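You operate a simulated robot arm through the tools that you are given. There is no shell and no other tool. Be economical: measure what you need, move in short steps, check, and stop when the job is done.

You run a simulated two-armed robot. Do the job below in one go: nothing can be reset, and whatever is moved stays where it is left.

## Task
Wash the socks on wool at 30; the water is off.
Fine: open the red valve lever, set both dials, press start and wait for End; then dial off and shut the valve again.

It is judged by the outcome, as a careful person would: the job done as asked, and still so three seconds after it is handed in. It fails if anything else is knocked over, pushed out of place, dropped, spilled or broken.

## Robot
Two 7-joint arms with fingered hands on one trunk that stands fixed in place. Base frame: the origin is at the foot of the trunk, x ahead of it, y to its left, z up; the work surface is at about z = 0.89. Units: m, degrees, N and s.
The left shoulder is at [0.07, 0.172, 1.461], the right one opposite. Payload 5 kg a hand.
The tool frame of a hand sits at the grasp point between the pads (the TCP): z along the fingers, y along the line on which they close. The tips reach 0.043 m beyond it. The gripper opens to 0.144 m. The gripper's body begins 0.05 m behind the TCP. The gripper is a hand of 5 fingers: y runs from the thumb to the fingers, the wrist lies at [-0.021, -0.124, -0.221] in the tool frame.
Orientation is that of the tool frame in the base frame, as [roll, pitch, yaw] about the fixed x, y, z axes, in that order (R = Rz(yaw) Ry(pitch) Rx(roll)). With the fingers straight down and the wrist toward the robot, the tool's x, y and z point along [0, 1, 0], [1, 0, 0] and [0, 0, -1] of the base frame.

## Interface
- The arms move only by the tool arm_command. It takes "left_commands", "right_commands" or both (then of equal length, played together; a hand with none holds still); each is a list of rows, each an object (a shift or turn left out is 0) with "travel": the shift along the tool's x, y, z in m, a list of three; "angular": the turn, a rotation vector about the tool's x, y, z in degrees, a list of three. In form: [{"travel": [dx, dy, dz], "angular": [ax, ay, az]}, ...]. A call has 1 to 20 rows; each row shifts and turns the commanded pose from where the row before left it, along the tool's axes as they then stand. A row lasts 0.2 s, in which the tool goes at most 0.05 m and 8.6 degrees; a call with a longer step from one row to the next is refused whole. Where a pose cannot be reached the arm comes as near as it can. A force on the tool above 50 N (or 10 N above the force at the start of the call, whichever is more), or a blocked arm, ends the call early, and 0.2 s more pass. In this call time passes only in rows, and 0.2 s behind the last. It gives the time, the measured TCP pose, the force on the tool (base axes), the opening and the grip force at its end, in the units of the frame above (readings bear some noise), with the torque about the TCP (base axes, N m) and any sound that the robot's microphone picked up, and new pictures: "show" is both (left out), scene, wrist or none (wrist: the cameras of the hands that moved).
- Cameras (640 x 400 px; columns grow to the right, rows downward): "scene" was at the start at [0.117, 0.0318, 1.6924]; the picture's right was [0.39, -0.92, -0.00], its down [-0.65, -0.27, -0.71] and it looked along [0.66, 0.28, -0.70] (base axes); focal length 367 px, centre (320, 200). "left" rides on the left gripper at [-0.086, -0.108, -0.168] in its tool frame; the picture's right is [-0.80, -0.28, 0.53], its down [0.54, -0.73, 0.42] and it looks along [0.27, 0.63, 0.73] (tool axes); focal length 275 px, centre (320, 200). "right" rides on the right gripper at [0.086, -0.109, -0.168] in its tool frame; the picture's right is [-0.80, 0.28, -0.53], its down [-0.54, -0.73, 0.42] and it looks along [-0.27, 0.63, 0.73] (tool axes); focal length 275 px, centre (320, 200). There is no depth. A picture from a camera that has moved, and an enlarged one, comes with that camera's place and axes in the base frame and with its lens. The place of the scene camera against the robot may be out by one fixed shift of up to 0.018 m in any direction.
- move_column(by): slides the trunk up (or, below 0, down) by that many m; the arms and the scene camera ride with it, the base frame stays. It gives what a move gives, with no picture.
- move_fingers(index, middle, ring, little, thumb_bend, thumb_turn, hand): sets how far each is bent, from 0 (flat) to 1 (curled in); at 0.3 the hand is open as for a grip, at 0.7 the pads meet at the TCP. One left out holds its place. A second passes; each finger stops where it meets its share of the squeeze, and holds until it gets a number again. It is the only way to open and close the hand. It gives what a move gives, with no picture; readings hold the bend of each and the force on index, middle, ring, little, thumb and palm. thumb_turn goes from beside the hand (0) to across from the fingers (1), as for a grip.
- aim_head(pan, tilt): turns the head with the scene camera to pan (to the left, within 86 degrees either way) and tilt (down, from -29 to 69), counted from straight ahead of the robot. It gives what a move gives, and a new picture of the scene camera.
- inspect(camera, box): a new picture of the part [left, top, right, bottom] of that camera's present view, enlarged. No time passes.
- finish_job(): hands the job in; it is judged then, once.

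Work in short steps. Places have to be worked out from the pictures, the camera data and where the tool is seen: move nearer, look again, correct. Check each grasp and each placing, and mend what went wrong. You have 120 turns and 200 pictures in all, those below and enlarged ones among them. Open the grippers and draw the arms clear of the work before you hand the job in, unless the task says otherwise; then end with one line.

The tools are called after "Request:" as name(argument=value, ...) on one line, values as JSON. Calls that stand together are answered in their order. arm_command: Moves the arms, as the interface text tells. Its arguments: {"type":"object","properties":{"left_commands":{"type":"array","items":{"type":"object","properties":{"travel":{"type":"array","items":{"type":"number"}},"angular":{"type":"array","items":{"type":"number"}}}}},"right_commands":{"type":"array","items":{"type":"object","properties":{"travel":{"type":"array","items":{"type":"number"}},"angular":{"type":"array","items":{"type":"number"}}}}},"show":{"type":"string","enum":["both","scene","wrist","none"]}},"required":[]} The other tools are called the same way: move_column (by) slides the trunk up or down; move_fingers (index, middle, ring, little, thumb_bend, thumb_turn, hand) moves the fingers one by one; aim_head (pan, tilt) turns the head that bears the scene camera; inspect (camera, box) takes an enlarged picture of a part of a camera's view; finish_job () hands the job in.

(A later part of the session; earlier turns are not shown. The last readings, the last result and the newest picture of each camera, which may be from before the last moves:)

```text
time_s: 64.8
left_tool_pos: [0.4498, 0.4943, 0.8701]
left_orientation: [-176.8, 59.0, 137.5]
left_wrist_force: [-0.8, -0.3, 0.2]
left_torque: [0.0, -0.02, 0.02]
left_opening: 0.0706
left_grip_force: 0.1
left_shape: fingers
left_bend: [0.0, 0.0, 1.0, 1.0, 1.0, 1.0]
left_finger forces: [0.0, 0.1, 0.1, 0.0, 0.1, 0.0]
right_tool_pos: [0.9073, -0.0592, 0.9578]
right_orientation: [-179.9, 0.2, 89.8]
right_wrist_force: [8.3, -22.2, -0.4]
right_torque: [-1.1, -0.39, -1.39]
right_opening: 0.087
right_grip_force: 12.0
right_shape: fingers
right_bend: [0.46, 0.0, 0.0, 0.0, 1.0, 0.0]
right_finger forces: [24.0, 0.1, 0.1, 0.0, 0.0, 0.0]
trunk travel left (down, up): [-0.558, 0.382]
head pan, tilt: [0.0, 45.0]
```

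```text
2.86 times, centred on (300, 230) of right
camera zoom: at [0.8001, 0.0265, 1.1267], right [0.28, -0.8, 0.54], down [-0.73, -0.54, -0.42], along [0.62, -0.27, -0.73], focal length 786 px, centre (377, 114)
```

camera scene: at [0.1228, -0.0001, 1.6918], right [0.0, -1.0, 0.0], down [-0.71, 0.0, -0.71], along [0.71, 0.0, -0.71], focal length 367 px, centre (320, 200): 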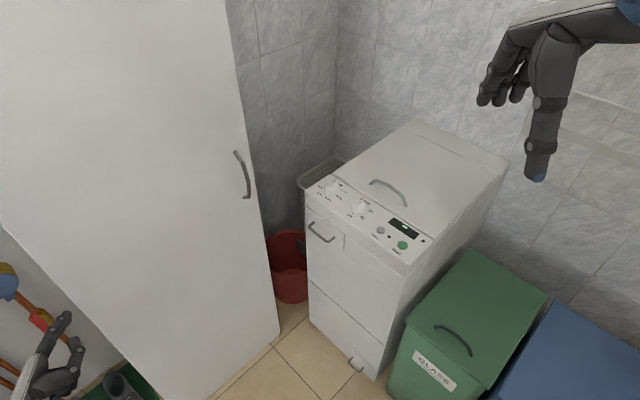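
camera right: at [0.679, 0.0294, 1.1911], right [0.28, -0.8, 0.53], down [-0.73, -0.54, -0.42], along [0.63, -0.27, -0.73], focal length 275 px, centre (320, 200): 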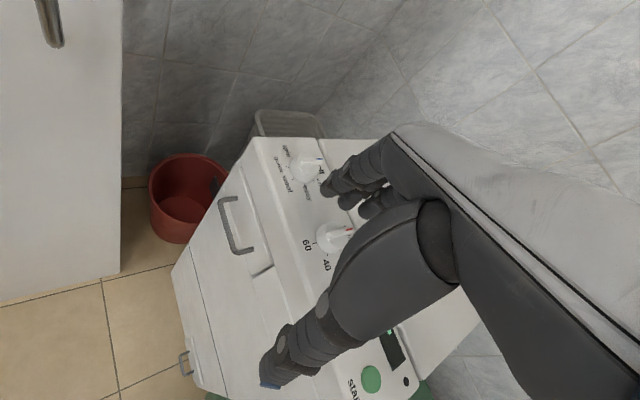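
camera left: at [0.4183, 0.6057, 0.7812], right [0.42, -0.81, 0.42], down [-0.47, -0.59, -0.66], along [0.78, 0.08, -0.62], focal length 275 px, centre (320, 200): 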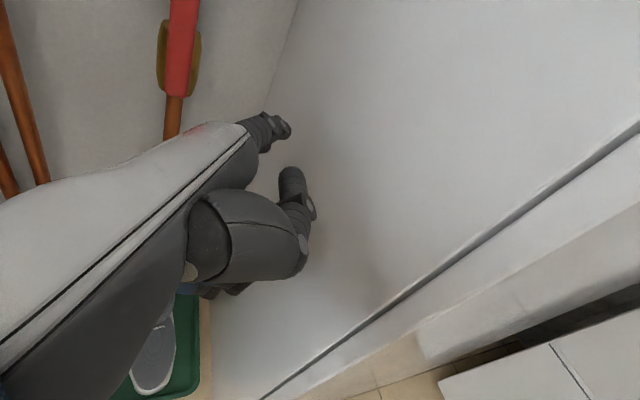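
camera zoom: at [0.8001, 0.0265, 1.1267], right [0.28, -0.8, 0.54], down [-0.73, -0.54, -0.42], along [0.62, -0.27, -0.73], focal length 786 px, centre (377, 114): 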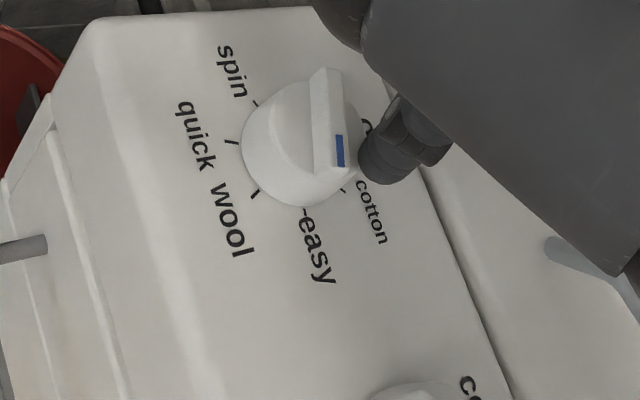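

Near easy now; the finger presses hard sideways. I relieve, move nearer to the marked end, then push left (+y) to swing it to wool.

Request:
arm_command(right_commands=[{"travel": [-0.006, 0, 0]}, {"travel": [0, -0.006, 0]}, {"travel": [0.003, -0.004, 0]}, {"travel": [0.005, -0.001, 0]}], show="none")

Request:
inspect(camera="scene", box=[310, 160, 370, 205])

Request:
inspect(camera="right", box=[220, 160, 380, 300])

```text
time_s: 65.8
left_tool_pos: [0.4484, 0.4973, 0.8694]
left_orientation: [-176.1, 59.3, 138.1]
left_wrist_force: [1.2, 0.6, -0.6]
left_torque: [-0.03, 0.02, -0.01]
left_opening: 0.0704
left_grip_force: 0.0
left_shape: fingers
left_bend: [0.0, 0.0, 1.0, 1.0, 1.0, 1.0]
left_finger forces: [0.0, 0.0, 0.0, 0.0, 0.0, 0.1]
right_tool_pos: [0.8966, -0.0486, 0.9597]
right_orientation: [-180.0, 0.0, 90.0]
right_wrist_force: [0.3, -0.1, -0.1]
right_torque: [-0.02, -0.02, -0.02]
right_opening: 0.087
right_grip_force: 0.0
right_shape: fingers
right_bend: [0.55, 0.0, 0.0, 0.0, 1.0, 0.0]
right_finger forces: [0.0, 0.1, 0.1, 0.1, 0.1, 0.0]
trunk travel left (down, up): [-0.558, 0.382]
head pan, tilt: [0.0, 45.0]
```

```text
8.89 times, centred on (340, 182) of scene
camera zoom: at [0.1227, 0.0019, 1.6918], right [0.0, -1.0, 0.0], down [-0.71, 0.0, -0.71], along [0.71, 0.0, -0.71], focal length 3262 px, centre (142, 356)
```

zoom: 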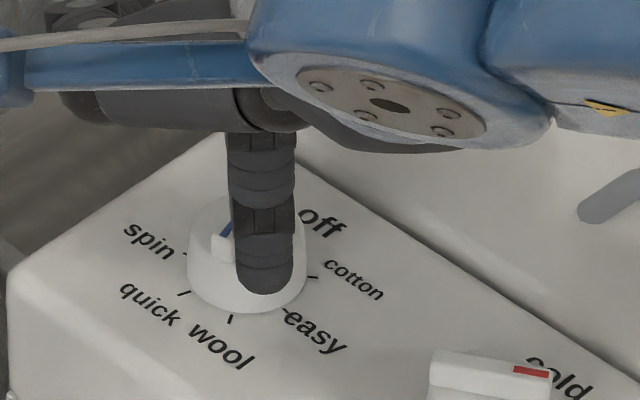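

```text
2.86 times, centred on (300, 230) of right
camera zoom: at [0.7876, 0.0364, 1.1284], right [0.29, -0.8, 0.53], down [-0.72, -0.54, -0.42], along [0.63, -0.27, -0.73], focal length 786 px, centre (377, 114)
```

zoom: 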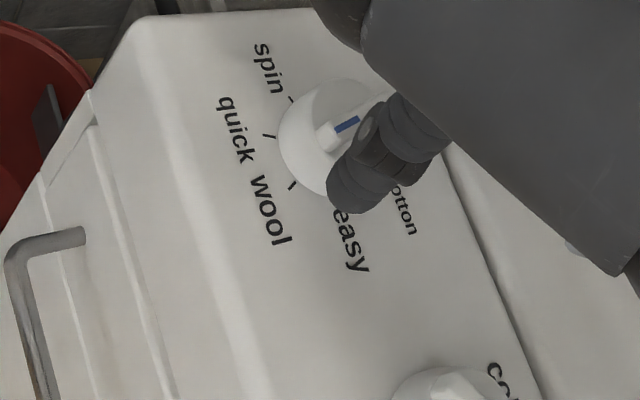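

The pointer swung quickly; I lift off to read it.

Request:
arm_command(right_commands=[{"travel": [-0.004, -0.002, -0.005]}, {"travel": [-0.01, -0.01, -0.03]}, {"travel": [-0.02, -0.02, -0.03]}], show="none")

Request:
inspect(camera="scene", box=[315, 165, 375, 210])

```text
time_s: 66.5
left_tool_pos: [0.4483, 0.4952, 0.8706]
left_orientation: [-176.4, 59.2, 137.8]
left_wrist_force: [0.6, -0.5, -0.4]
left_torque: [0.02, 0.01, 0.03]
left_opening: 0.0706
left_grip_force: 0.1
left_shape: fingers
left_bend: [0.0, 0.0, 1.0, 1.0, 1.0, 1.0]
left_finger forces: [0.0, 0.1, 0.0, 0.1, 0.0, 0.0]
right_tool_pos: [0.862, -0.0851, 1.0269]
right_orientation: [179.9, -0.1, 90.1]
right_wrist_force: [-0.7, 0.5, -0.1]
right_torque: [-0.01, -0.1, -0.01]
right_opening: 0.0871
right_grip_force: 0.1
right_shape: fingers
right_bend: [0.55, 0.0, 0.0, 0.0, 1.0, 0.0]
right_finger forces: [0.0, 0.1, 0.1, 0.0, 0.0, 0.0]
trunk travel left (down, up): [-0.558, 0.382]
head pan, tilt: [0.0, 45.0]
```

```text
8.89 times, centred on (345, 188) of scene
camera zoom: at [0.1208, -0.0021, 1.6919], right [0.0, -1.0, 0.0], down [-0.71, 0.0, -0.71], along [0.71, 0.0, -0.71], focal length 3262 px, centre (98, 311)
```

zoom: 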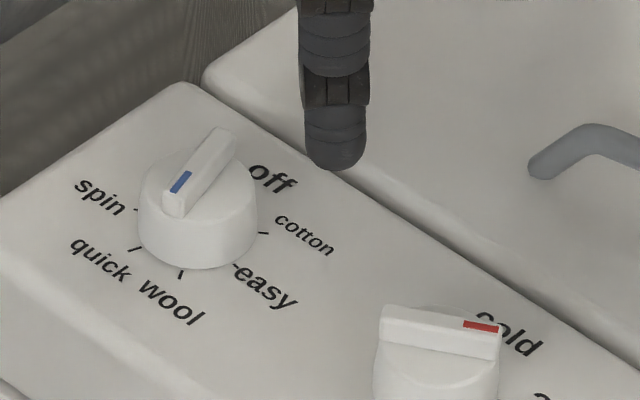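

Pointer is about 15° past wool. I'll nudge it back by pushing the tail end from its right side.

Request:
arm_command(right_commands=[{"travel": [0.0085, 0.028, 0]}, {"travel": [0.0085, 0.028, 0]}, {"travel": [0, 0, 0.025]}, {"travel": [0, 0, 0.025]}, {"travel": [0, 0, 0.017]}], show="none")

Request:
inspect(camera="scene", box=[315, 165, 375, 210])

Request:
inspect(camera="right", box=[220, 160, 380, 300])

```text
time_s: 67.8
left_tool_pos: [0.448, 0.4973, 0.8705]
left_orientation: [-176.4, 59.2, 137.9]
left_wrist_force: [0.1, 0.3, 1.2]
left_torque: [0.04, -0.02, -0.03]
left_opening: 0.0707
left_grip_force: 0.1
left_shape: fingers
left_bend: [0.0, 0.0, 1.0, 1.0, 1.0, 1.0]
left_finger forces: [0.0, 0.1, 0.0, 0.0, 0.1, 0.0]
right_tool_pos: [0.9191, -0.0676, 0.96]
right_orientation: [179.7, 0.0, 90.1]
right_wrist_force: [-0.4, -1.3, 8.7]
right_torque: [0.09, -0.41, -0.03]
right_opening: 0.087
right_grip_force: 5.1
right_shape: fingers
right_bend: [0.55, 0.0, 0.0, 0.0, 1.0, 0.0]
right_finger forces: [9.0, 0.0, 0.0, 0.1, 0.1, 0.0]
trunk travel left (down, up): [-0.558, 0.382]
head pan, tilt: [0.0, 45.0]
```

```text
8.89 times, centred on (345, 188) of scene
camera zoom: at [0.121, 0.0002, 1.6923], right [0.0, -1.0, 0.0], down [-0.71, 0.0, -0.71], along [0.71, 0.0, -0.71], focal length 3262 px, centre (98, 311)
```

zoom: 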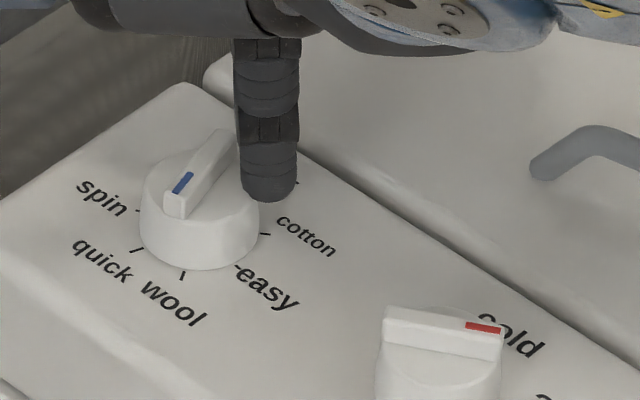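

```text
2.86 times, centred on (300, 230) of right
camera zoom: at [0.8103, 0.0181, 1.1283], right [0.28, -0.8, 0.53], down [-0.72, -0.54, -0.43], along [0.63, -0.27, -0.73], focal length 786 px, centre (377, 114)
```

zoom: 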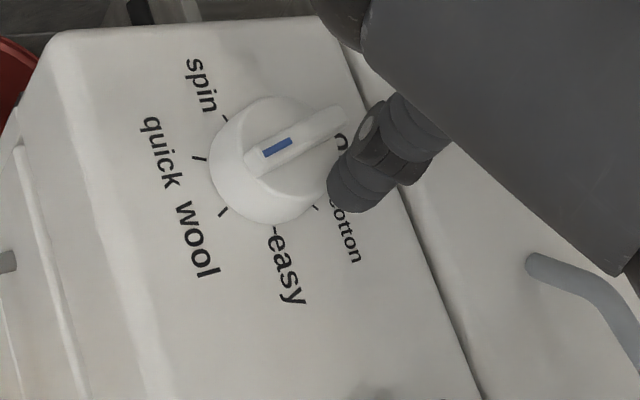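

Finger rests on the dial edge right of the tail; I raise 3 mm and push gently.

Request:
arm_command(right_commands=[{"travel": [0, 0, -0.004]}, {"travel": [0.003, 0.0015, 0]}, {"travel": [0.003, 0.0015, 0]}], show="none")

Request:
inspect(camera="scene", box=[315, 165, 375, 210])

```text
time_s: 68.5
left_tool_pos: [0.4494, 0.4962, 0.8691]
left_orientation: [-176.2, 59.2, 137.9]
left_wrist_force: [-0.2, 0.1, -0.2]
left_torque: [-0.03, 0.01, -0.01]
left_opening: 0.0709
left_grip_force: 0.1
left_shape: fingers
left_bend: [0.0, 0.0, 1.0, 1.0, 1.0, 1.0]
left_finger forces: [0.0, 0.0, 0.0, 0.0, 0.0, 0.0]
right_tool_pos: [0.9216, -0.0626, 0.9615]
right_orientation: [-179.8, 0.0, 90.0]
right_wrist_force: [0.4, -0.8, 0.6]
right_torque: [-0.01, -0.02, 0.0]
right_opening: 0.087
right_grip_force: 0.1
right_shape: fingers
right_bend: [0.55, 0.0, 0.0, 0.0, 1.0, 0.0]
right_finger forces: [0.0, 0.0, 0.0, 0.1, 0.0, 0.0]
trunk travel left (down, up): [-0.558, 0.382]
head pan, tilt: [0.0, 45.0]
```

```text
8.89 times, centred on (345, 188) of scene
camera zoom: at [0.1232, 0.0001, 1.6917], right [0.0, -1.0, 0.0], down [-0.71, 0.0, -0.71], along [0.71, 0.0, -0.71], focal length 3262 px, centre (98, 311)
```

zoom: 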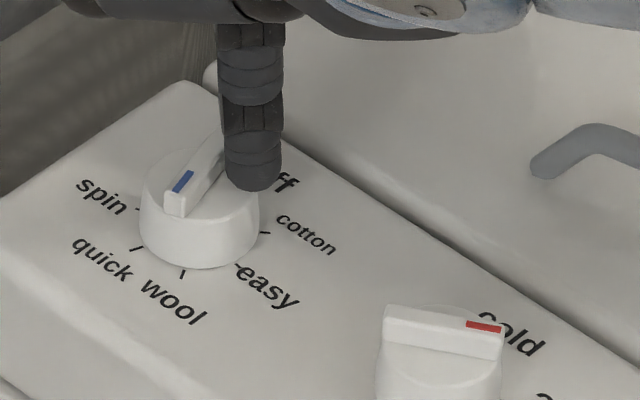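

No contact on the fin yet; push further in the same direction.

Request:
arm_command(right_commands=[{"travel": [0.003, 0.0015, 0]}, {"travel": [0.003, 0.0015, 0]}], show="none")

Request:
inspect(camera="scene", box=[315, 165, 375, 210])

```text
time_s: 69.2
left_tool_pos: [0.449, 0.4958, 0.8695]
left_orientation: [-176.2, 59.2, 137.9]
left_wrist_force: [0.5, -0.3, 0.3]
left_torque: [0.01, -0.03, 0.01]
left_opening: 0.0709
left_grip_force: 0.0
left_shape: fingers
left_bend: [0.0, 0.0, 1.0, 1.0, 1.0, 1.0]
left_finger forces: [0.0, 0.0, 0.0, 0.0, 0.0, 0.0]
right_tool_pos: [0.9246, -0.057, 0.9617]
right_orientation: [-180.0, 0.0, 90.0]
right_wrist_force: [-0.8, -3.8, 0.3]
right_torque: [-0.08, -0.02, -0.12]
right_opening: 0.0877
right_grip_force: 1.5
right_shape: fingers
right_bend: [0.55, 0.0, 0.0, 0.0, 1.0, 0.0]
right_finger forces: [3.4, 0.0, 0.0, 0.0, 0.1, 0.0]
trunk travel left (down, up): [-0.558, 0.382]
head pan, tilt: [0.0, 45.0]
```

```text
8.89 times, centred on (345, 188) of scene
camera zoom: at [0.123, -0.0006, 1.6918], right [0.0, -1.0, 0.0], down [-0.71, 0.0, -0.71], along [0.71, 0.0, -0.71], focal length 3262 px, centre (98, 311)
```

zoom: 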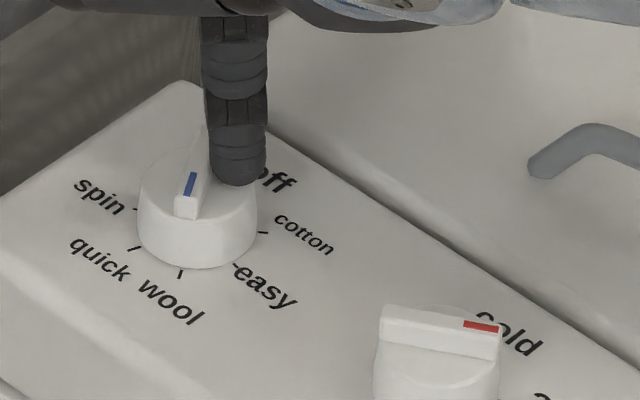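

Pointer now aims at wool (~166°). Back off and check.

Request:
arm_command(right_commands=[{"travel": [-0.006, -0.003, 0]}, {"travel": [-0.01, -0.01, -0.03]}, {"travel": [-0.03, -0.02, -0.03]}], show="none")

Request:
inspect(camera="scene", box=[315, 165, 375, 210])

Request:
inspect(camera="scene", box=[370, 200, 450, 260])

```text
time_s: 70.0
left_tool_pos: [0.4476, 0.495, 0.8697]
left_orientation: [-176.3, 59.1, 137.9]
left_wrist_force: [-0.8, 0.7, 0.0]
left_torque: [0.05, 0.01, 0.1]
left_opening: 0.0706
left_grip_force: 0.0
left_shape: fingers
left_bend: [0.0, 0.0, 1.0, 1.0, 1.0, 1.0]
left_finger forces: [0.1, 0.0, 0.0, 0.1, 0.0, 0.0]
right_tool_pos: [0.8892, -0.1033, 1.0224]
right_orientation: [180.0, -0.1, 90.1]
right_wrist_force: [-0.8, 0.0, -0.4]
right_torque: [0.02, -0.06, -0.01]
right_opening: 0.0871
right_grip_force: 0.0
right_shape: fingers
right_bend: [0.55, 0.0, 0.0, 0.0, 1.0, 0.0]
right_finger forces: [0.0, 0.0, 0.1, 0.0, 0.0, 0.0]
trunk travel left (down, up): [-0.558, 0.382]
head pan, tilt: [0.0, 45.0]
```

```text
8.89 times, centred on (345, 188) of scene
camera zoom: at [0.1205, -0.0033, 1.6919], right [0.0, -1.0, 0.0], down [-0.71, 0.0, -0.71], along [0.71, 0.0, -0.71], focal length 3262 px, centre (98, 311)
```

zoom: 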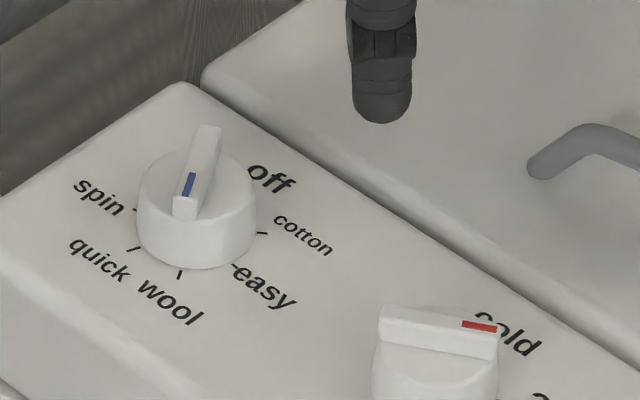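

```text
6.67 times, centred on (410, 230) of scene
camera zoom: at [0.1205, -0.0033, 1.6919], right [0.0, -1.0, 0.0], down [-0.71, 0.0, -0.71], along [0.71, 0.0, -0.71], focal length 2446 px, centre (-280, 0)
```

zoom: 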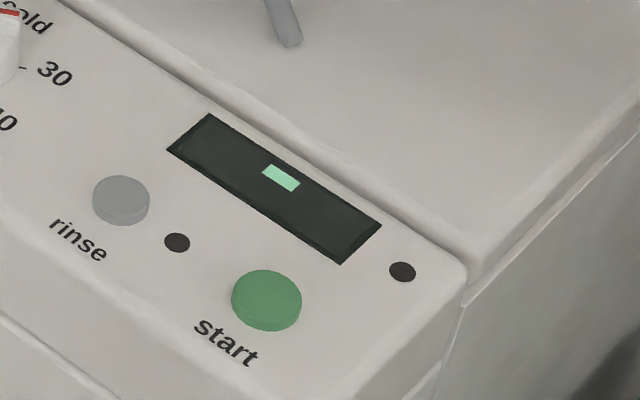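

Both dials are set (wool, 30). Now I move the fingertip above the green start button.

Request:
arm_command(right_commands=[{"travel": [-0.0266, -0.0366, 0]}, {"travel": [-0.0266, -0.0366, 0]}, {"travel": [-0.0266, -0.0366, 0]}, {"travel": [-0.0266, -0.0366, 0]}, {"travel": [-0.0266, -0.0366, 0]}, {"travel": [0, 0, 0.025]}, {"travel": [0, 0, 0.025]}], show="none")

Request:
inspect(camera="scene", box=[370, 200, 450, 260])

Request:
inspect(camera="right", box=[200, 120, 400, 300])

```text
time_s: 71.5
left_tool_pos: [0.4495, 0.4951, 0.8695]
left_orientation: [-176.3, 59.1, 137.8]
left_wrist_force: [-0.3, -0.3, 0.4]
left_torque: [0.02, 0.01, 0.05]
left_opening: 0.0708
left_grip_force: 0.1
left_shape: fingers
left_bend: [0.0, 0.0, 1.0, 1.0, 1.0, 1.0]
left_finger forces: [0.0, 0.0, 0.0, 0.0, 0.0, 0.0]
right_tool_pos: [0.7101, -0.2372, 0.9717]
right_orientation: [-180.0, -0.1, 90.0]
right_wrist_force: [0.4, -0.3, 0.4]
right_torque: [0.03, 0.03, 0.02]
right_opening: 0.087
right_grip_force: 0.0
right_shape: fingers
right_bend: [0.55, 0.0, 0.0, 0.0, 1.0, 0.0]
right_finger forces: [0.0, 0.0, 0.0, 0.0, 0.1, 0.1]
trunk travel left (down, up): [-0.558, 0.382]
head pan, tilt: [0.0, 45.0]
```

```text
6.67 times, centred on (410, 230) of scene
camera zoom: at [0.1235, -0.0008, 1.6918], right [0.0, -1.0, 0.0], down [-0.71, 0.0, -0.71], along [0.71, 0.0, -0.71], focal length 2446 px, centre (-280, 0)
```

zoom: 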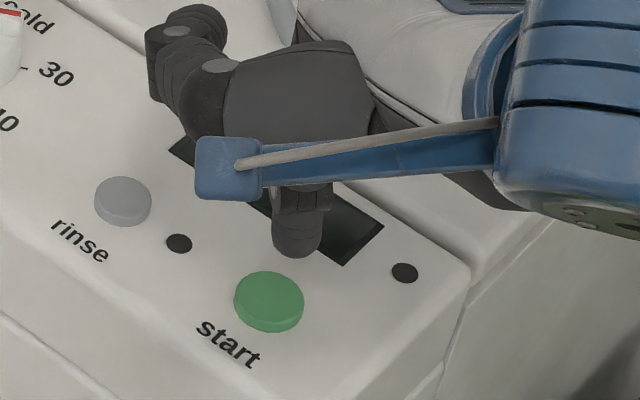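

```text
2.22 times, centred on (300, 210) of right
camera zoom: at [0.6025, -0.1504, 1.1408], right [0.28, -0.8, 0.53], down [-0.73, -0.54, -0.42], along [0.63, -0.27, -0.73], focal length 612 px, centre (364, 178)
```

zoom: 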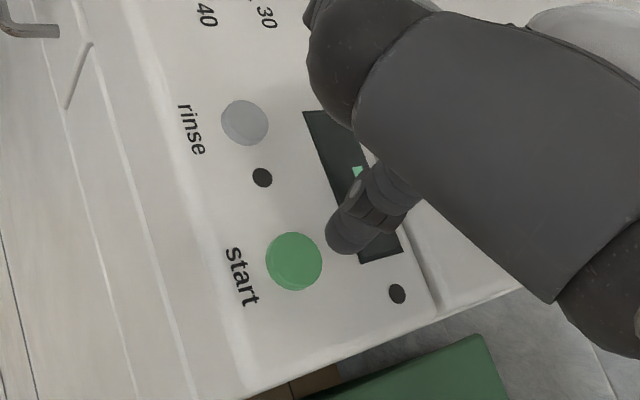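

The tip is ~1 cm off; I correct toward the button and press down in small steps.

Request:
arm_command(right_commands=[{"travel": [0.011, -0.011, 0]}, {"travel": [0, 0, 0.008]}, {"travel": [0, 0, 0.007]}], show="none")

Request:
inspect(camera="scene", box=[370, 200, 450, 260])

Request:
inspect(camera="right", box=[200, 120, 400, 300])

```text
time_s: 72.3
left_tool_pos: [0.4493, 0.4958, 0.8692]
left_orientation: [-176.2, 59.2, 137.9]
left_wrist_force: [0.4, 0.3, 0.3]
left_torque: [0.02, 0.02, -0.02]
left_opening: 0.0707
left_grip_force: 0.1
left_shape: fingers
left_bend: [0.0, 0.0, 1.0, 1.0, 1.0, 1.0]
left_finger forces: [0.0, 0.1, 0.0, 0.1, 0.0, 0.0]
right_tool_pos: [0.698, -0.224, 0.9571]
right_orientation: [-179.9, 0.0, 90.1]
right_wrist_force: [0.5, -0.3, 0.3]
right_torque: [-0.04, 0.02, 0.0]
right_opening: 0.087
right_grip_force: 0.0
right_shape: fingers
right_bend: [0.55, 0.0, 0.0, 0.0, 1.0, 0.0]
right_finger forces: [0.1, 0.0, 0.1, 0.0, 0.1, 0.0]
trunk travel left (down, up): [-0.558, 0.382]
head pan, tilt: [0.0, 45.0]
```

```text
6.67 times, centred on (410, 230) of scene
camera zoom: at [0.1229, -0.0004, 1.6918], right [0.0, -1.0, 0.0], down [-0.71, 0.0, -0.71], along [0.71, 0.0, -0.71], focal length 2446 px, centre (-280, 0)
```

zoom: 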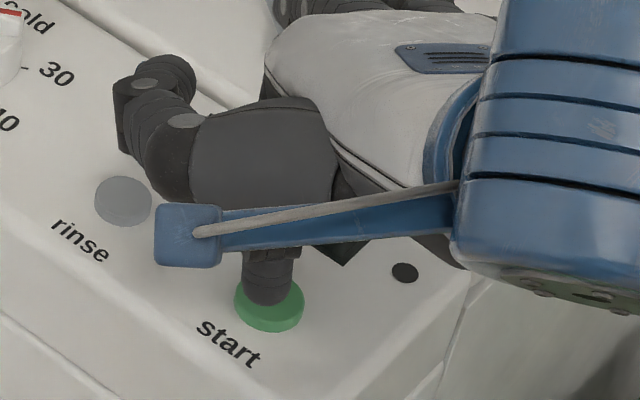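

```text
2.22 times, centred on (300, 210) of right
camera zoom: at [0.5907, -0.1391, 1.1254], right [0.28, -0.8, 0.53], down [-0.72, -0.54, -0.42], along [0.63, -0.27, -0.73], focal length 612 px, centre (364, 178)
```

zoom: 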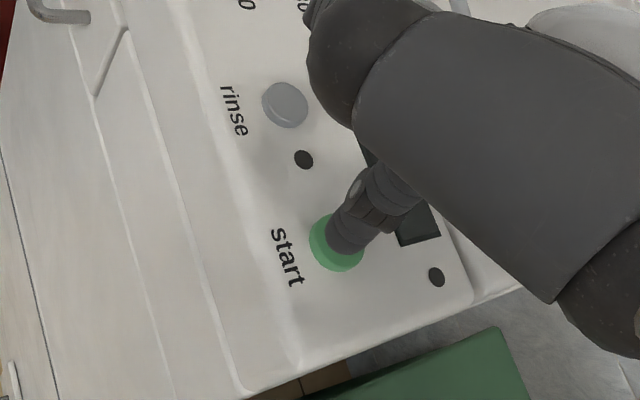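

Tip is right over the button. Press gently.

Request:
arm_command(right_commands=[{"travel": [0, 0, 0.005]}, {"travel": [0, 0, 0.004]}], show="none")

```text
time_s: 73.0
left_tool_pos: [0.4488, 0.4967, 0.8694]
left_orientation: [-176.4, 59.2, 137.8]
left_wrist_force: [-0.4, -0.7, -0.3]
left_torque: [0.01, -0.01, -0.01]
left_opening: 0.0704
left_grip_force: 0.0
left_shape: fingers
left_bend: [0.0, 0.0, 1.0, 1.0, 1.0, 1.0]
left_finger forces: [0.0, 0.0, 0.0, 0.0, 0.0, 0.0]
right_tool_pos: [0.6991, -0.2249, 0.947]
right_orientation: [-180.0, 0.0, 90.0]
right_wrist_force: [0.2, 1.1, 1.0]
right_torque: [0.01, 0.0, 0.01]
right_opening: 0.0869
right_grip_force: 0.1
right_shape: fingers
right_bend: [0.55, 0.0, 0.0, 0.0, 1.0, 0.0]
right_finger forces: [0.1, 0.0, 0.0, 0.1, 0.0, 0.0]
trunk travel left (down, up): [-0.558, 0.382]
head pan, tilt: [0.0, 45.0]
```

No contact yet; continue down.

Request:
arm_command(right_commands=[{"travel": [0, 0, 0.004]}, {"travel": [0, 0, 0.003]}], show="none")

Request:
inspect(camera="right", box=[200, 120, 400, 300])

```text
time_s: 73.5
left_tool_pos: [0.4492, 0.4967, 0.8701]
left_orientation: [-176.2, 59.1, 138.0]
left_wrist_force: [-0.1, -0.3, 0.3]
left_torque: [0.0, 0.0, -0.02]
left_opening: 0.0705
left_grip_force: 0.1
left_shape: fingers
left_bend: [0.0, 0.0, 1.0, 1.0, 1.0, 1.0]
left_finger forces: [0.0, 0.1, 0.1, 0.0, 0.0, 0.0]
right_tool_pos: [0.698, -0.2249, 0.9412]
right_orientation: [179.8, 0.0, 90.1]
right_wrist_force: [-0.1, 1.2, 3.9]
right_torque: [0.03, -0.11, -0.04]
right_opening: 0.087
right_grip_force: 1.3
right_shape: fingers
right_bend: [0.55, 0.0, 0.0, 0.0, 1.0, 0.0]
right_finger forces: [3.3, 0.1, 0.1, 0.1, 0.1, 0.0]
trunk travel left (down, up): [-0.558, 0.382]
head pan, tilt: [0.0, 45.0]
heard: click
```

```text
2.22 times, centred on (300, 210) of right
camera zoom: at [0.5909, -0.1391, 1.1093], right [0.28, -0.8, 0.53], down [-0.72, -0.54, -0.42], along [0.63, -0.27, -0.73], focal length 612 px, centre (364, 178)
```

zoom: 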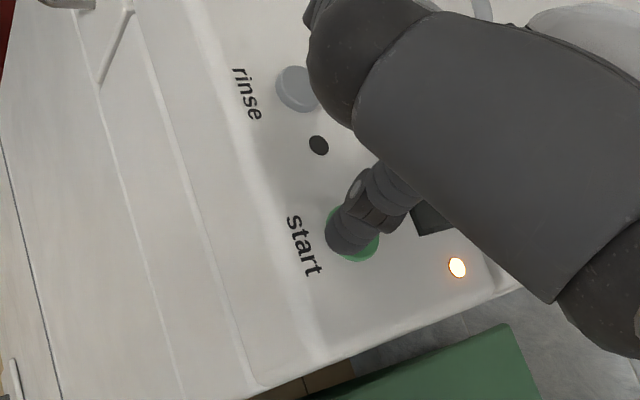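

Click heard and the run lamp lit. I lift straight off and read the display.

Request:
arm_command(right_commands=[{"travel": [0, 0, -0.03]}, {"travel": [0, 0, -0.04]}, {"travel": [-0.03, -0.03, -0.02]}, {"travel": [-0.03, -0.03, 0]}, {"travel": [-0.03, -0.03, 0]}], show="none")

Request:
inspect(camera="scene", box=[310, 165, 450, 265])

```text
time_s: 74.8
left_tool_pos: [0.4475, 0.4968, 0.8698]
left_orientation: [-176.4, 59.1, 137.9]
left_wrist_force: [0.1, 0.7, -0.3]
left_torque: [-0.02, -0.01, 0.05]
left_opening: 0.0708
left_grip_force: 0.0
left_shape: fingers
left_bend: [0.0, 0.0, 1.0, 1.0, 1.0, 1.0]
left_finger forces: [0.1, 0.0, 0.1, 0.0, 0.0, 0.1]
right_tool_pos: [0.6082, -0.3132, 1.0305]
right_orientation: [179.9, 0.0, 90.1]
right_wrist_force: [-0.7, 0.2, 0.2]
right_torque: [-0.01, -0.03, -0.02]
right_opening: 0.087
right_grip_force: 0.0
right_shape: fingers
right_bend: [0.55, 0.0, 0.0, 0.0, 1.0, 0.0]
right_finger forces: [0.1, 0.0, 0.1, 0.0, 0.0, 0.0]
trunk travel left (down, up): [-0.558, 0.382]
head pan, tilt: [0.0, 45.0]
```

```text
4.00 times, centred on (380, 215) of scene
camera zoom: at [0.1208, -0.0009, 1.692], right [0.0, -1.0, 0.0], down [-0.71, 0.0, -0.71], along [0.71, 0.0, -0.71], focal length 1468 px, centre (80, 140)
```

zoom: 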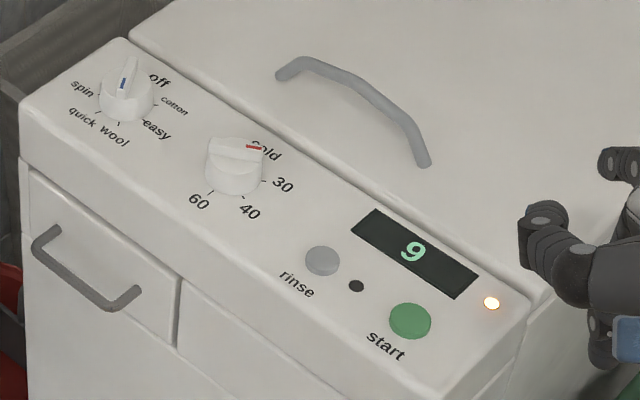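

The machine is running (display 9). I wait with idle rows.

Request:
arm_command(right_commands=[{}, {}, {}, {}, {}, {}, {}, {}, {}, {}, {}, {}, {}, {}, {}, {}, {}, {}, {}, {}], show="none")

Request:
inspect(camera="scene", box=[370, 200, 450, 260])

```text
time_s: 79.0
left_tool_pos: [0.4494, 0.4953, 0.8688]
left_orientation: [-176.2, 59.2, 137.9]
left_wrist_force: [-0.8, 0.7, -0.2]
left_torque: [-0.01, 0.01, -0.02]
left_opening: 0.0706
left_grip_force: 0.1
left_shape: fingers
left_bend: [0.0, 0.0, 1.0, 1.0, 1.0, 1.0]
left_finger forces: [0.0, 0.0, 0.0, 0.0, 0.1, 0.0]
right_tool_pos: [0.6093, -0.313, 1.0301]
right_orientation: [180.0, 0.0, 90.1]
right_wrist_force: [-0.5, 0.4, -0.1]
right_torque: [0.02, 0.0, -0.01]
right_opening: 0.087
right_grip_force: 0.0
right_shape: fingers
right_bend: [0.55, 0.0, 0.0, 0.0, 1.0, 0.0]
right_finger forces: [0.0, 0.0, 0.0, 0.0, 0.1, 0.0]
trunk travel left (down, up): [-0.558, 0.382]
head pan, tilt: [0.0, 45.0]
```

```text
6.67 times, centred on (410, 230) of scene
camera zoom: at [0.1229, -0.0002, 1.6918], right [0.0, -1.0, 0.0], down [-0.71, 0.0, -0.71], along [0.71, 0.0, -0.71], focal length 2446 px, centre (-280, 0)
```

zoom: 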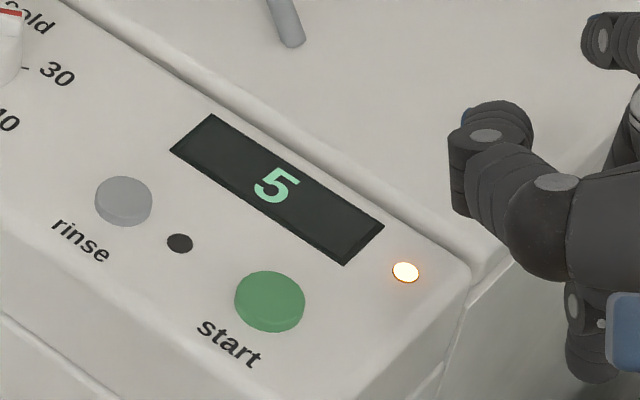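

It counts about one per second; wait ~6 s more.

Request:
arm_command(right_commands=[{}, {}, {}, {}, {}, {}, {}, {}, {}, {}, {}, {}, {}, {}, {}, {}, {}, {}, {}, {}], show="none")

Request:
arm_command(right_commands=[{}, {}, {}, {}, {}, {}, {}, {}, {}, {}], show="none")

Request:
inspect(camera="scene", box=[370, 200, 450, 260])

```text
time_s: 83.2
left_tool_pos: [0.449, 0.4951, 0.8708]
left_orientation: [-176.3, 59.2, 137.9]
left_wrist_force: [0.1, -0.4, 0.3]
left_torque: [0.03, -0.01, 0.0]
left_opening: 0.0707
left_grip_force: 0.0
left_shape: fingers
left_bend: [0.0, 0.0, 1.0, 1.0, 1.0, 1.0]
left_finger forces: [0.0, 0.0, 0.1, 0.0, 0.1, 0.0]
right_tool_pos: [0.6082, -0.3135, 1.0292]
right_orientation: [179.9, 0.0, 90.2]
right_wrist_force: [-0.1, -0.8, -0.5]
right_torque: [0.0, -0.01, 0.0]
right_opening: 0.0872
right_grip_force: 0.0
right_shape: fingers
right_bend: [0.55, 0.0, 0.0, 0.0, 1.0, 0.0]
right_finger forces: [0.0, 0.1, 0.1, 0.0, 0.0, 0.0]
trunk travel left (down, up): [-0.558, 0.382]
head pan, tilt: [0.0, 45.0]
```

```text
time_s: 85.3
left_tool_pos: [0.4482, 0.4955, 0.8687]
left_orientation: [-176.2, 59.2, 137.9]
left_wrist_force: [0.4, -0.7, 0.1]
left_torque: [0.01, -0.01, -0.01]
left_opening: 0.0705
left_grip_force: 0.1
left_shape: fingers
left_bend: [0.0, 0.0, 1.0, 1.0, 1.0, 1.0]
left_finger forces: [0.1, 0.1, 0.0, 0.1, 0.1, 0.1]
right_tool_pos: [0.6086, -0.3125, 1.0289]
right_orientation: [-180.0, 0.0, 90.1]
right_wrist_force: [0.5, 0.0, 0.3]
right_torque: [0.02, 0.03, -0.01]
right_opening: 0.087
right_grip_force: 0.1
right_shape: fingers
right_bend: [0.55, 0.0, 0.0, 0.0, 1.0, 0.0]
right_finger forces: [0.0, 0.0, 0.0, 0.0, 0.1, 0.1]
trunk travel left (down, up): [-0.558, 0.382]
head pan, tilt: [0.0, 45.0]
```

```text
6.67 times, centred on (410, 230) of scene
camera zoom: at [0.1229, -0.0002, 1.6918], right [0.0, -1.0, 0.0], down [-0.71, 0.0, -0.71], along [0.71, 0.0, -0.71], focal length 2446 px, centre (-280, 0)
```

zoom: 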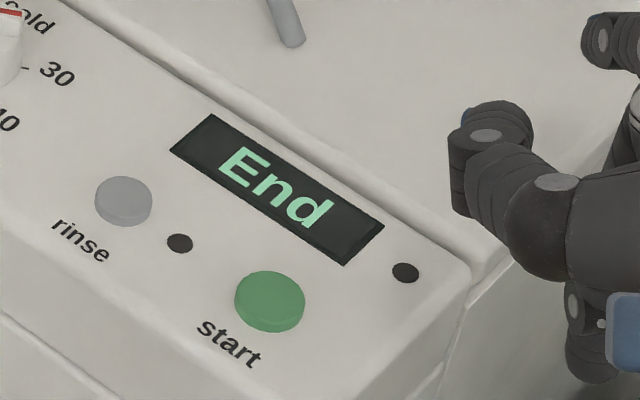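

"End" is shown. Now the program dial back to off: I bring the finger to the left side of the pointer to push it counter-clockwise.

Request:
arm_command(right_commands=[{"travel": [0.0331, 0.0333, 0]}, {"travel": [0.0331, 0.0333, 0]}, {"travel": [0.0331, 0.0333, 0]}, {"travel": [0.0331, 0.0333, 0]}, {"travel": [0.0331, 0.0333, 0]}, {"travel": [0.0331, 0.0333, 0]}, {"travel": [0.0331, 0.0333, 0]}, {"travel": [0.0331, 0.0333, 0]}, {"travel": [0.0331, 0.0333, 0]}, {"travel": [0, 0, 0.025]}, {"travel": [0, 0, 0.02]}], show="none")

Request:
inspect(camera="scene", box=[315, 165, 375, 210])

Request:
inspect(camera="right", box=[220, 160, 380, 300])

```text
time_s: 87.8
left_tool_pos: [0.4489, 0.4963, 0.8694]
left_orientation: [-176.1, 59.2, 138.1]
left_wrist_force: [-0.4, -0.1, 0.7]
left_torque: [-0.01, 0.01, 0.01]
left_opening: 0.0708
left_grip_force: 0.1
left_shape: fingers
left_bend: [0.0, 0.0, 1.0, 1.0, 1.0, 1.0]
left_finger forces: [0.0, 0.0, 0.0, 0.0, 0.1, 0.0]
right_tool_pos: [0.9082, -0.0171, 0.9865]
right_orientation: [180.0, 0.0, 90.0]
right_wrist_force: [0.0, -0.1, -0.6]
right_torque: [0.0, 0.06, 0.01]
right_opening: 0.0867
right_grip_force: 0.0
right_shape: fingers
right_bend: [0.55, 0.0, 0.0, 0.0, 1.0, 0.0]
right_finger forces: [0.0, 0.0, 0.0, 0.1, 0.0, 0.1]
trunk travel left (down, up): [-0.558, 0.382]
head pan, tilt: [0.0, 45.0]
```

```text
8.89 times, centred on (345, 188) of scene
camera zoom: at [0.1235, -0.0003, 1.6918], right [0.0, -1.0, 0.0], down [-0.71, 0.0, -0.71], along [0.71, 0.0, -0.71], focal length 3262 px, centre (98, 311)
```

zoom: 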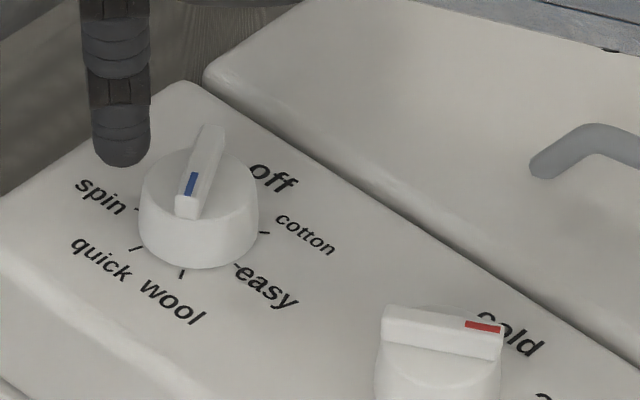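

```text
2.86 times, centred on (300, 230) of right
camera zoom: at [0.8, 0.0685, 1.1547], right [0.28, -0.8, 0.53], down [-0.73, -0.54, -0.42], along [0.63, -0.27, -0.73], focal length 786 px, centre (377, 114)
```

zoom: 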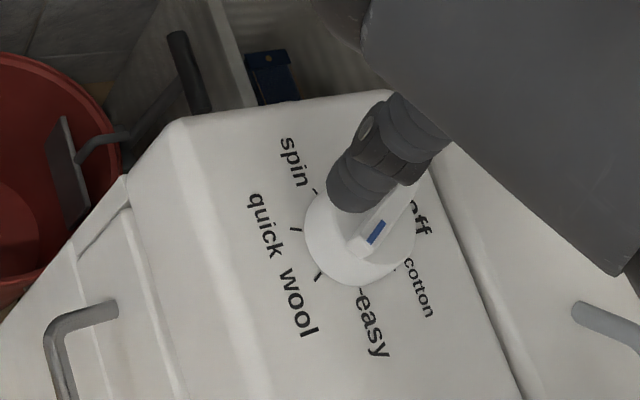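

Well placed left of the pointer. Lower and push right (counter-clockwise turn).

Request:
arm_command(right_commands=[{"travel": [0, 0, 0.012]}, {"travel": [0, 0, 0.012]}, {"travel": [-0.0063, -0.0028, 0]}, {"travel": [-0.0063, -0.0029, 0]}, {"travel": [-0.0055, -0.0031, 0]}, {"travel": [-0.0062, -0.0009, 0]}], show="none")

Request:
inspect(camera="scene", box=[315, 165, 375, 210])

Request:
inspect(camera="right", box=[220, 160, 380, 300])

```text
time_s: 89.2
left_tool_pos: [0.4487, 0.4959, 0.8689]
left_orientation: [-176.5, 59.2, 137.7]
left_wrist_force: [-0.9, 0.6, 0.4]
left_torque: [0.04, -0.04, 0.01]
left_opening: 0.0708
left_grip_force: 0.1
left_shape: fingers
left_bend: [0.0, 0.0, 1.0, 1.0, 1.0, 1.0]
left_finger forces: [0.0, 0.0, 0.0, 0.1, 0.0, 0.1]
right_tool_pos: [0.8998, -0.0413, 0.9623]
right_orientation: [180.0, -0.1, 90.2]
right_wrist_force: [0.5, 0.7, -1.1]
right_torque: [0.01, -0.01, 0.03]
right_opening: 0.087
right_grip_force: 0.0
right_shape: fingers
right_bend: [0.55, 0.0, 0.0, 0.0, 1.0, 0.0]
right_finger forces: [0.0, 0.1, 0.0, 0.0, 0.0, 0.0]
trunk travel left (down, up): [-0.558, 0.382]
head pan, tilt: [0.0, 45.0]
```

```text
8.89 times, centred on (345, 188) of scene
camera zoom: at [0.1228, -0.0005, 1.6918], right [0.0, -1.0, 0.0], down [-0.71, 0.0, -0.71], along [0.71, 0.0, -0.71], focal length 3262 px, centre (98, 311)
```

zoom: 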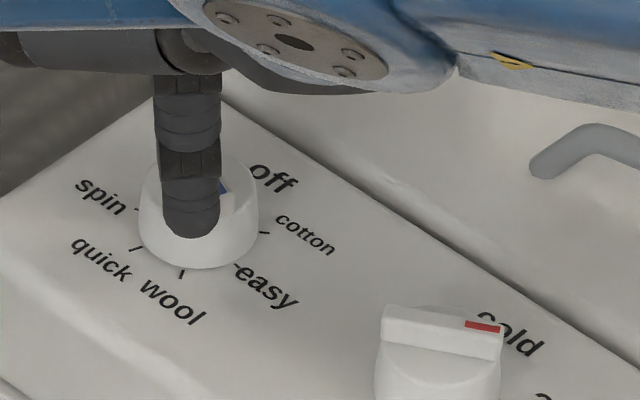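

```text
2.86 times, centred on (300, 230) of right
camera zoom: at [0.7911, 0.0446, 1.1306], right [0.29, -0.8, 0.53], down [-0.72, -0.54, -0.42], along [0.63, -0.27, -0.73], focal length 786 px, centre (377, 114)
```

zoom: 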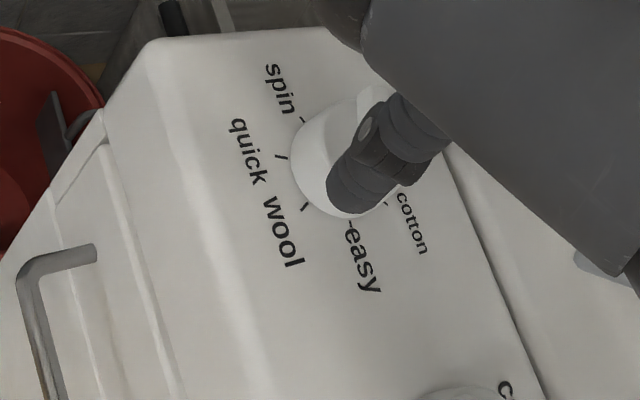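

Pointer is moving around (about 235°). Continue the arc toward off.

Request:
arm_command(right_commands=[{"travel": [-0.0061, 0.0012, 0]}, {"travel": [-0.0054, 0.0032, 0]}, {"travel": [-0.0039, 0.0049, 0]}, {"travel": [-0.002, 0.006, 0]}], show="none")

Request:
inspect(camera="scene", box=[315, 165, 375, 210])

Request:
inspect(camera="right", box=[220, 160, 380, 300])

```text
time_s: 90.2
left_tool_pos: [0.4485, 0.496, 0.8693]
left_orientation: [-176.2, 59.1, 138.1]
left_wrist_force: [0.1, 0.0, 0.1]
left_torque: [-0.01, 0.01, -0.02]
left_opening: 0.0708
left_grip_force: 0.1
left_shape: fingers
left_bend: [0.0, 0.0, 1.0, 1.0, 1.0, 1.0]
left_finger forces: [0.0, 0.1, 0.0, 0.1, 0.1, 0.1]
right_tool_pos: [0.9154, -0.0588, 0.9617]
right_orientation: [-180.0, 0.0, 90.0]
right_wrist_force: [-1.4, 0.2, 0.4]
right_torque: [0.01, 0.04, 0.02]
right_opening: 0.0875
right_grip_force: 1.1
right_shape: fingers
right_bend: [0.56, 0.0, 0.0, 0.0, 1.0, 0.0]
right_finger forces: [1.1, 0.0, 0.1, 0.0, 0.0, 0.0]
trunk travel left (down, up): [-0.558, 0.382]
head pan, tilt: [0.0, 45.0]
```

```text
8.89 times, centred on (345, 188) of scene
camera zoom: at [0.1228, 0.0001, 1.6918], right [0.0, -1.0, 0.0], down [-0.71, 0.0, -0.71], along [0.71, 0.0, -0.71], focal length 3262 px, centre (98, 311)
```

zoom: 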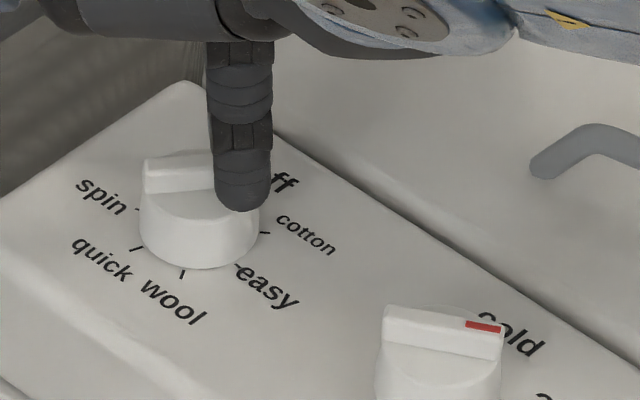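

```text
2.86 times, centred on (300, 230) of right
camera zoom: at [0.8064, 0.0274, 1.1302], right [0.29, -0.8, 0.53], down [-0.73, -0.54, -0.42], along [0.63, -0.27, -0.73], focal length 786 px, centre (377, 114)
```

zoom: 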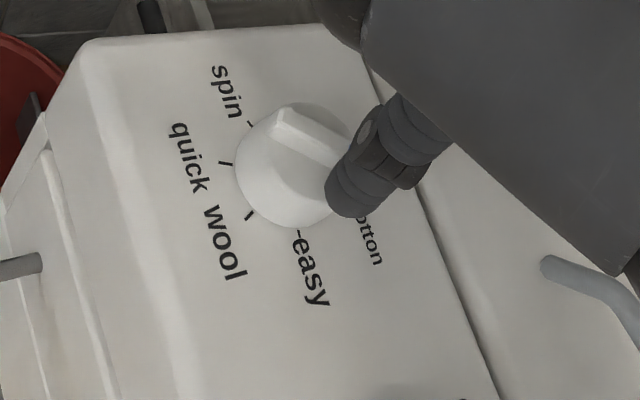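

About 275° (between cotton and off). Continue pushing forward (+x).

Request:
arm_command(right_commands=[{"travel": [-0.001, 0.005, 0]}, {"travel": [0, 0.004, 0]}], show="none")

Request:
inspect(camera="right", box=[220, 160, 380, 300])

Request:
inspect(camera="scene", box=[315, 165, 375, 210])

```text
time_s: 90.8
left_tool_pos: [0.4488, 0.4959, 0.87]
left_orientation: [-176.2, 59.1, 137.9]
left_wrist_force: [1.1, -0.6, -0.3]
left_torque: [0.02, -0.01, 0.02]
left_opening: 0.0707
left_grip_force: 0.0
left_shape: fingers
left_bend: [0.0, 0.0, 1.0, 1.0, 1.0, 1.0]
left_finger forces: [0.1, 0.0, 0.0, 0.1, 0.0, 0.1]
right_tool_pos: [0.9231, -0.0599, 0.9621]
right_orientation: [-180.0, 0.0, 90.1]
right_wrist_force: [-3.3, -1.2, 1.1]
right_torque: [0.0, 0.05, -0.04]
right_opening: 0.0877
right_grip_force: 1.1
right_shape: fingers
right_bend: [0.57, 0.0, 0.0, 0.0, 1.0, 0.0]
right_finger forces: [2.2, 0.0, 0.0, 0.0, 0.0, 0.0]
trunk travel left (down, up): [-0.558, 0.382]
head pan, tilt: [0.0, 45.0]
```

```text
2.86 times, centred on (300, 230) of right
camera zoom: at [0.815, 0.0255, 1.1301], right [0.28, -0.8, 0.53], down [-0.73, -0.54, -0.42], along [0.63, -0.27, -0.73], focal length 786 px, centre (377, 114)
```

zoom: 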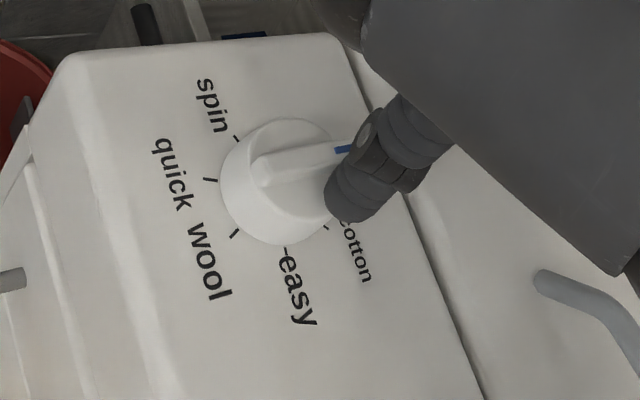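

```text
8.89 times, centred on (345, 188) of scene
camera zoom: at [0.1224, -0.0003, 1.6918], right [0.0, -1.0, 0.0], down [-0.71, 0.0, -0.71], along [0.71, 0.0, -0.71], focal length 3262 px, centre (98, 311)
```

zoom: 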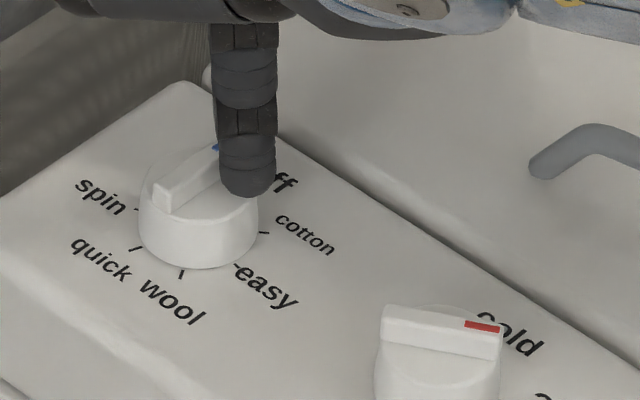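

Pointer is at off. Back away and verify with the display.

Request:
arm_command(right_commands=[{"travel": [-0.004, -0.004, 0]}, {"travel": [-0.006, -0.004, -0.03]}, {"travel": [-0.035, -0.03, -0.02]}, {"travel": [-0.035, -0.03, 0]}, {"travel": [-0.035, -0.03, 0]}], show="none")

Request:
inspect(camera="scene", box=[310, 165, 450, 265])

Request:
inspect(camera="scene", box=[315, 165, 375, 210])

```text
refused: row 3 steps farther than a row can; nothing moved
```

```text
4.00 times, centred on (380, 215) of scene
camera zoom: at [0.1224, -0.0003, 1.6918], right [0.0, -1.0, 0.0], down [-0.71, 0.0, -0.71], along [0.71, 0.0, -0.71], focal length 1468 px, centre (80, 140)
```

zoom: 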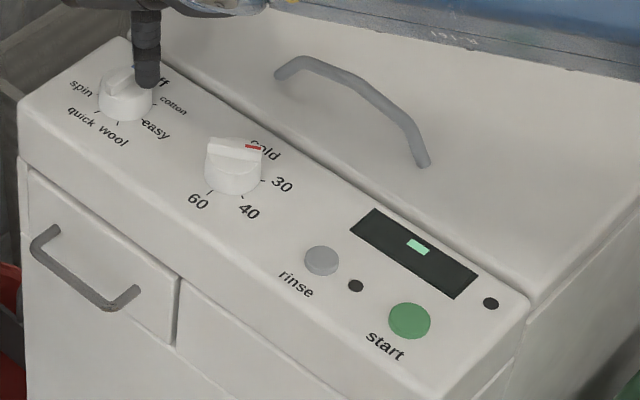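

```text
8.89 times, centred on (345, 188) of scene
camera zoom: at [0.1224, -0.0003, 1.6918], right [0.0, -1.0, 0.0], down [-0.71, 0.0, -0.71], along [0.71, 0.0, -0.71], focal length 3262 px, centre (98, 311)
```

zoom: 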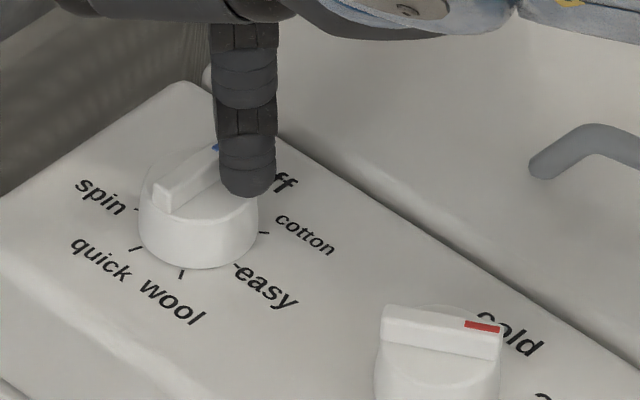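

The display shows the idle dash (off). The retreat was refused for step size; I repeat with smaller rows.

Request:
arm_command(right_commands=[{"travel": [-0.004, -0.004, 0]}, {"travel": [-0.006, -0.004, -0.03]}, {"travel": [0, 0, -0.04]}, {"travel": [-0.03, -0.03, -0.02]}, {"travel": [-0.03, -0.035, 0]}, {"travel": [-0.03, -0.035, 0]}, {"travel": [-0.03, -0.035, 0]}], show="none")

Request:
inspect(camera="scene", box=[310, 165, 450, 265])

```text
time_s: 92.3
left_tool_pos: [0.4463, 0.4945, 0.872]
left_orientation: [-176.3, 59.3, 137.9]
left_wrist_force: [-0.9, -0.6, 0.3]
left_torque: [0.03, -0.02, 0.09]
left_opening: 0.0706
left_grip_force: 0.0
left_shape: fingers
left_bend: [0.0, 0.0, 1.0, 1.0, 1.0, 1.0]
left_finger forces: [0.0, 0.1, 0.1, 0.0, 0.0, 0.1]
right_tool_pos: [0.779, -0.1912, 1.052]
right_orientation: [179.8, -0.1, 90.0]
right_wrist_force: [0.2, -0.9, -0.1]
right_torque: [-0.02, -0.06, 0.02]
right_opening: 0.0869
right_grip_force: 0.1
right_shape: fingers
right_bend: [0.55, 0.0, 0.0, 0.0, 1.0, 0.0]
right_finger forces: [0.0, 0.0, 0.0, 0.0, 0.0, 0.0]
trunk travel left (down, up): [-0.558, 0.382]
head pan, tilt: [0.0, 45.0]
```

```text
4.00 times, centred on (380, 215) of scene
camera zoom: at [0.1204, -0.0034, 1.6921], right [0.0, -1.0, 0.0], down [-0.71, 0.0, -0.71], along [0.71, 0.0, -0.71], focal length 1468 px, centre (80, 140)
```

zoom: 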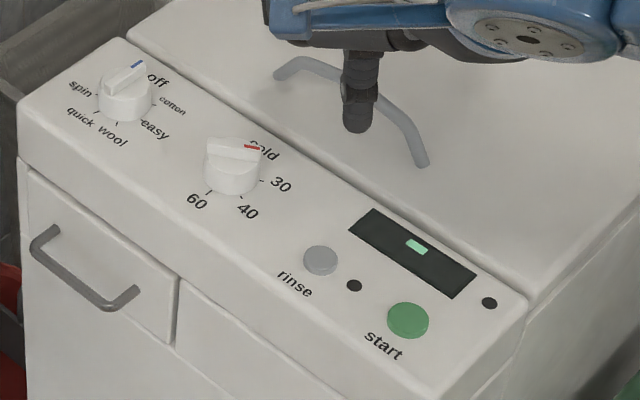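

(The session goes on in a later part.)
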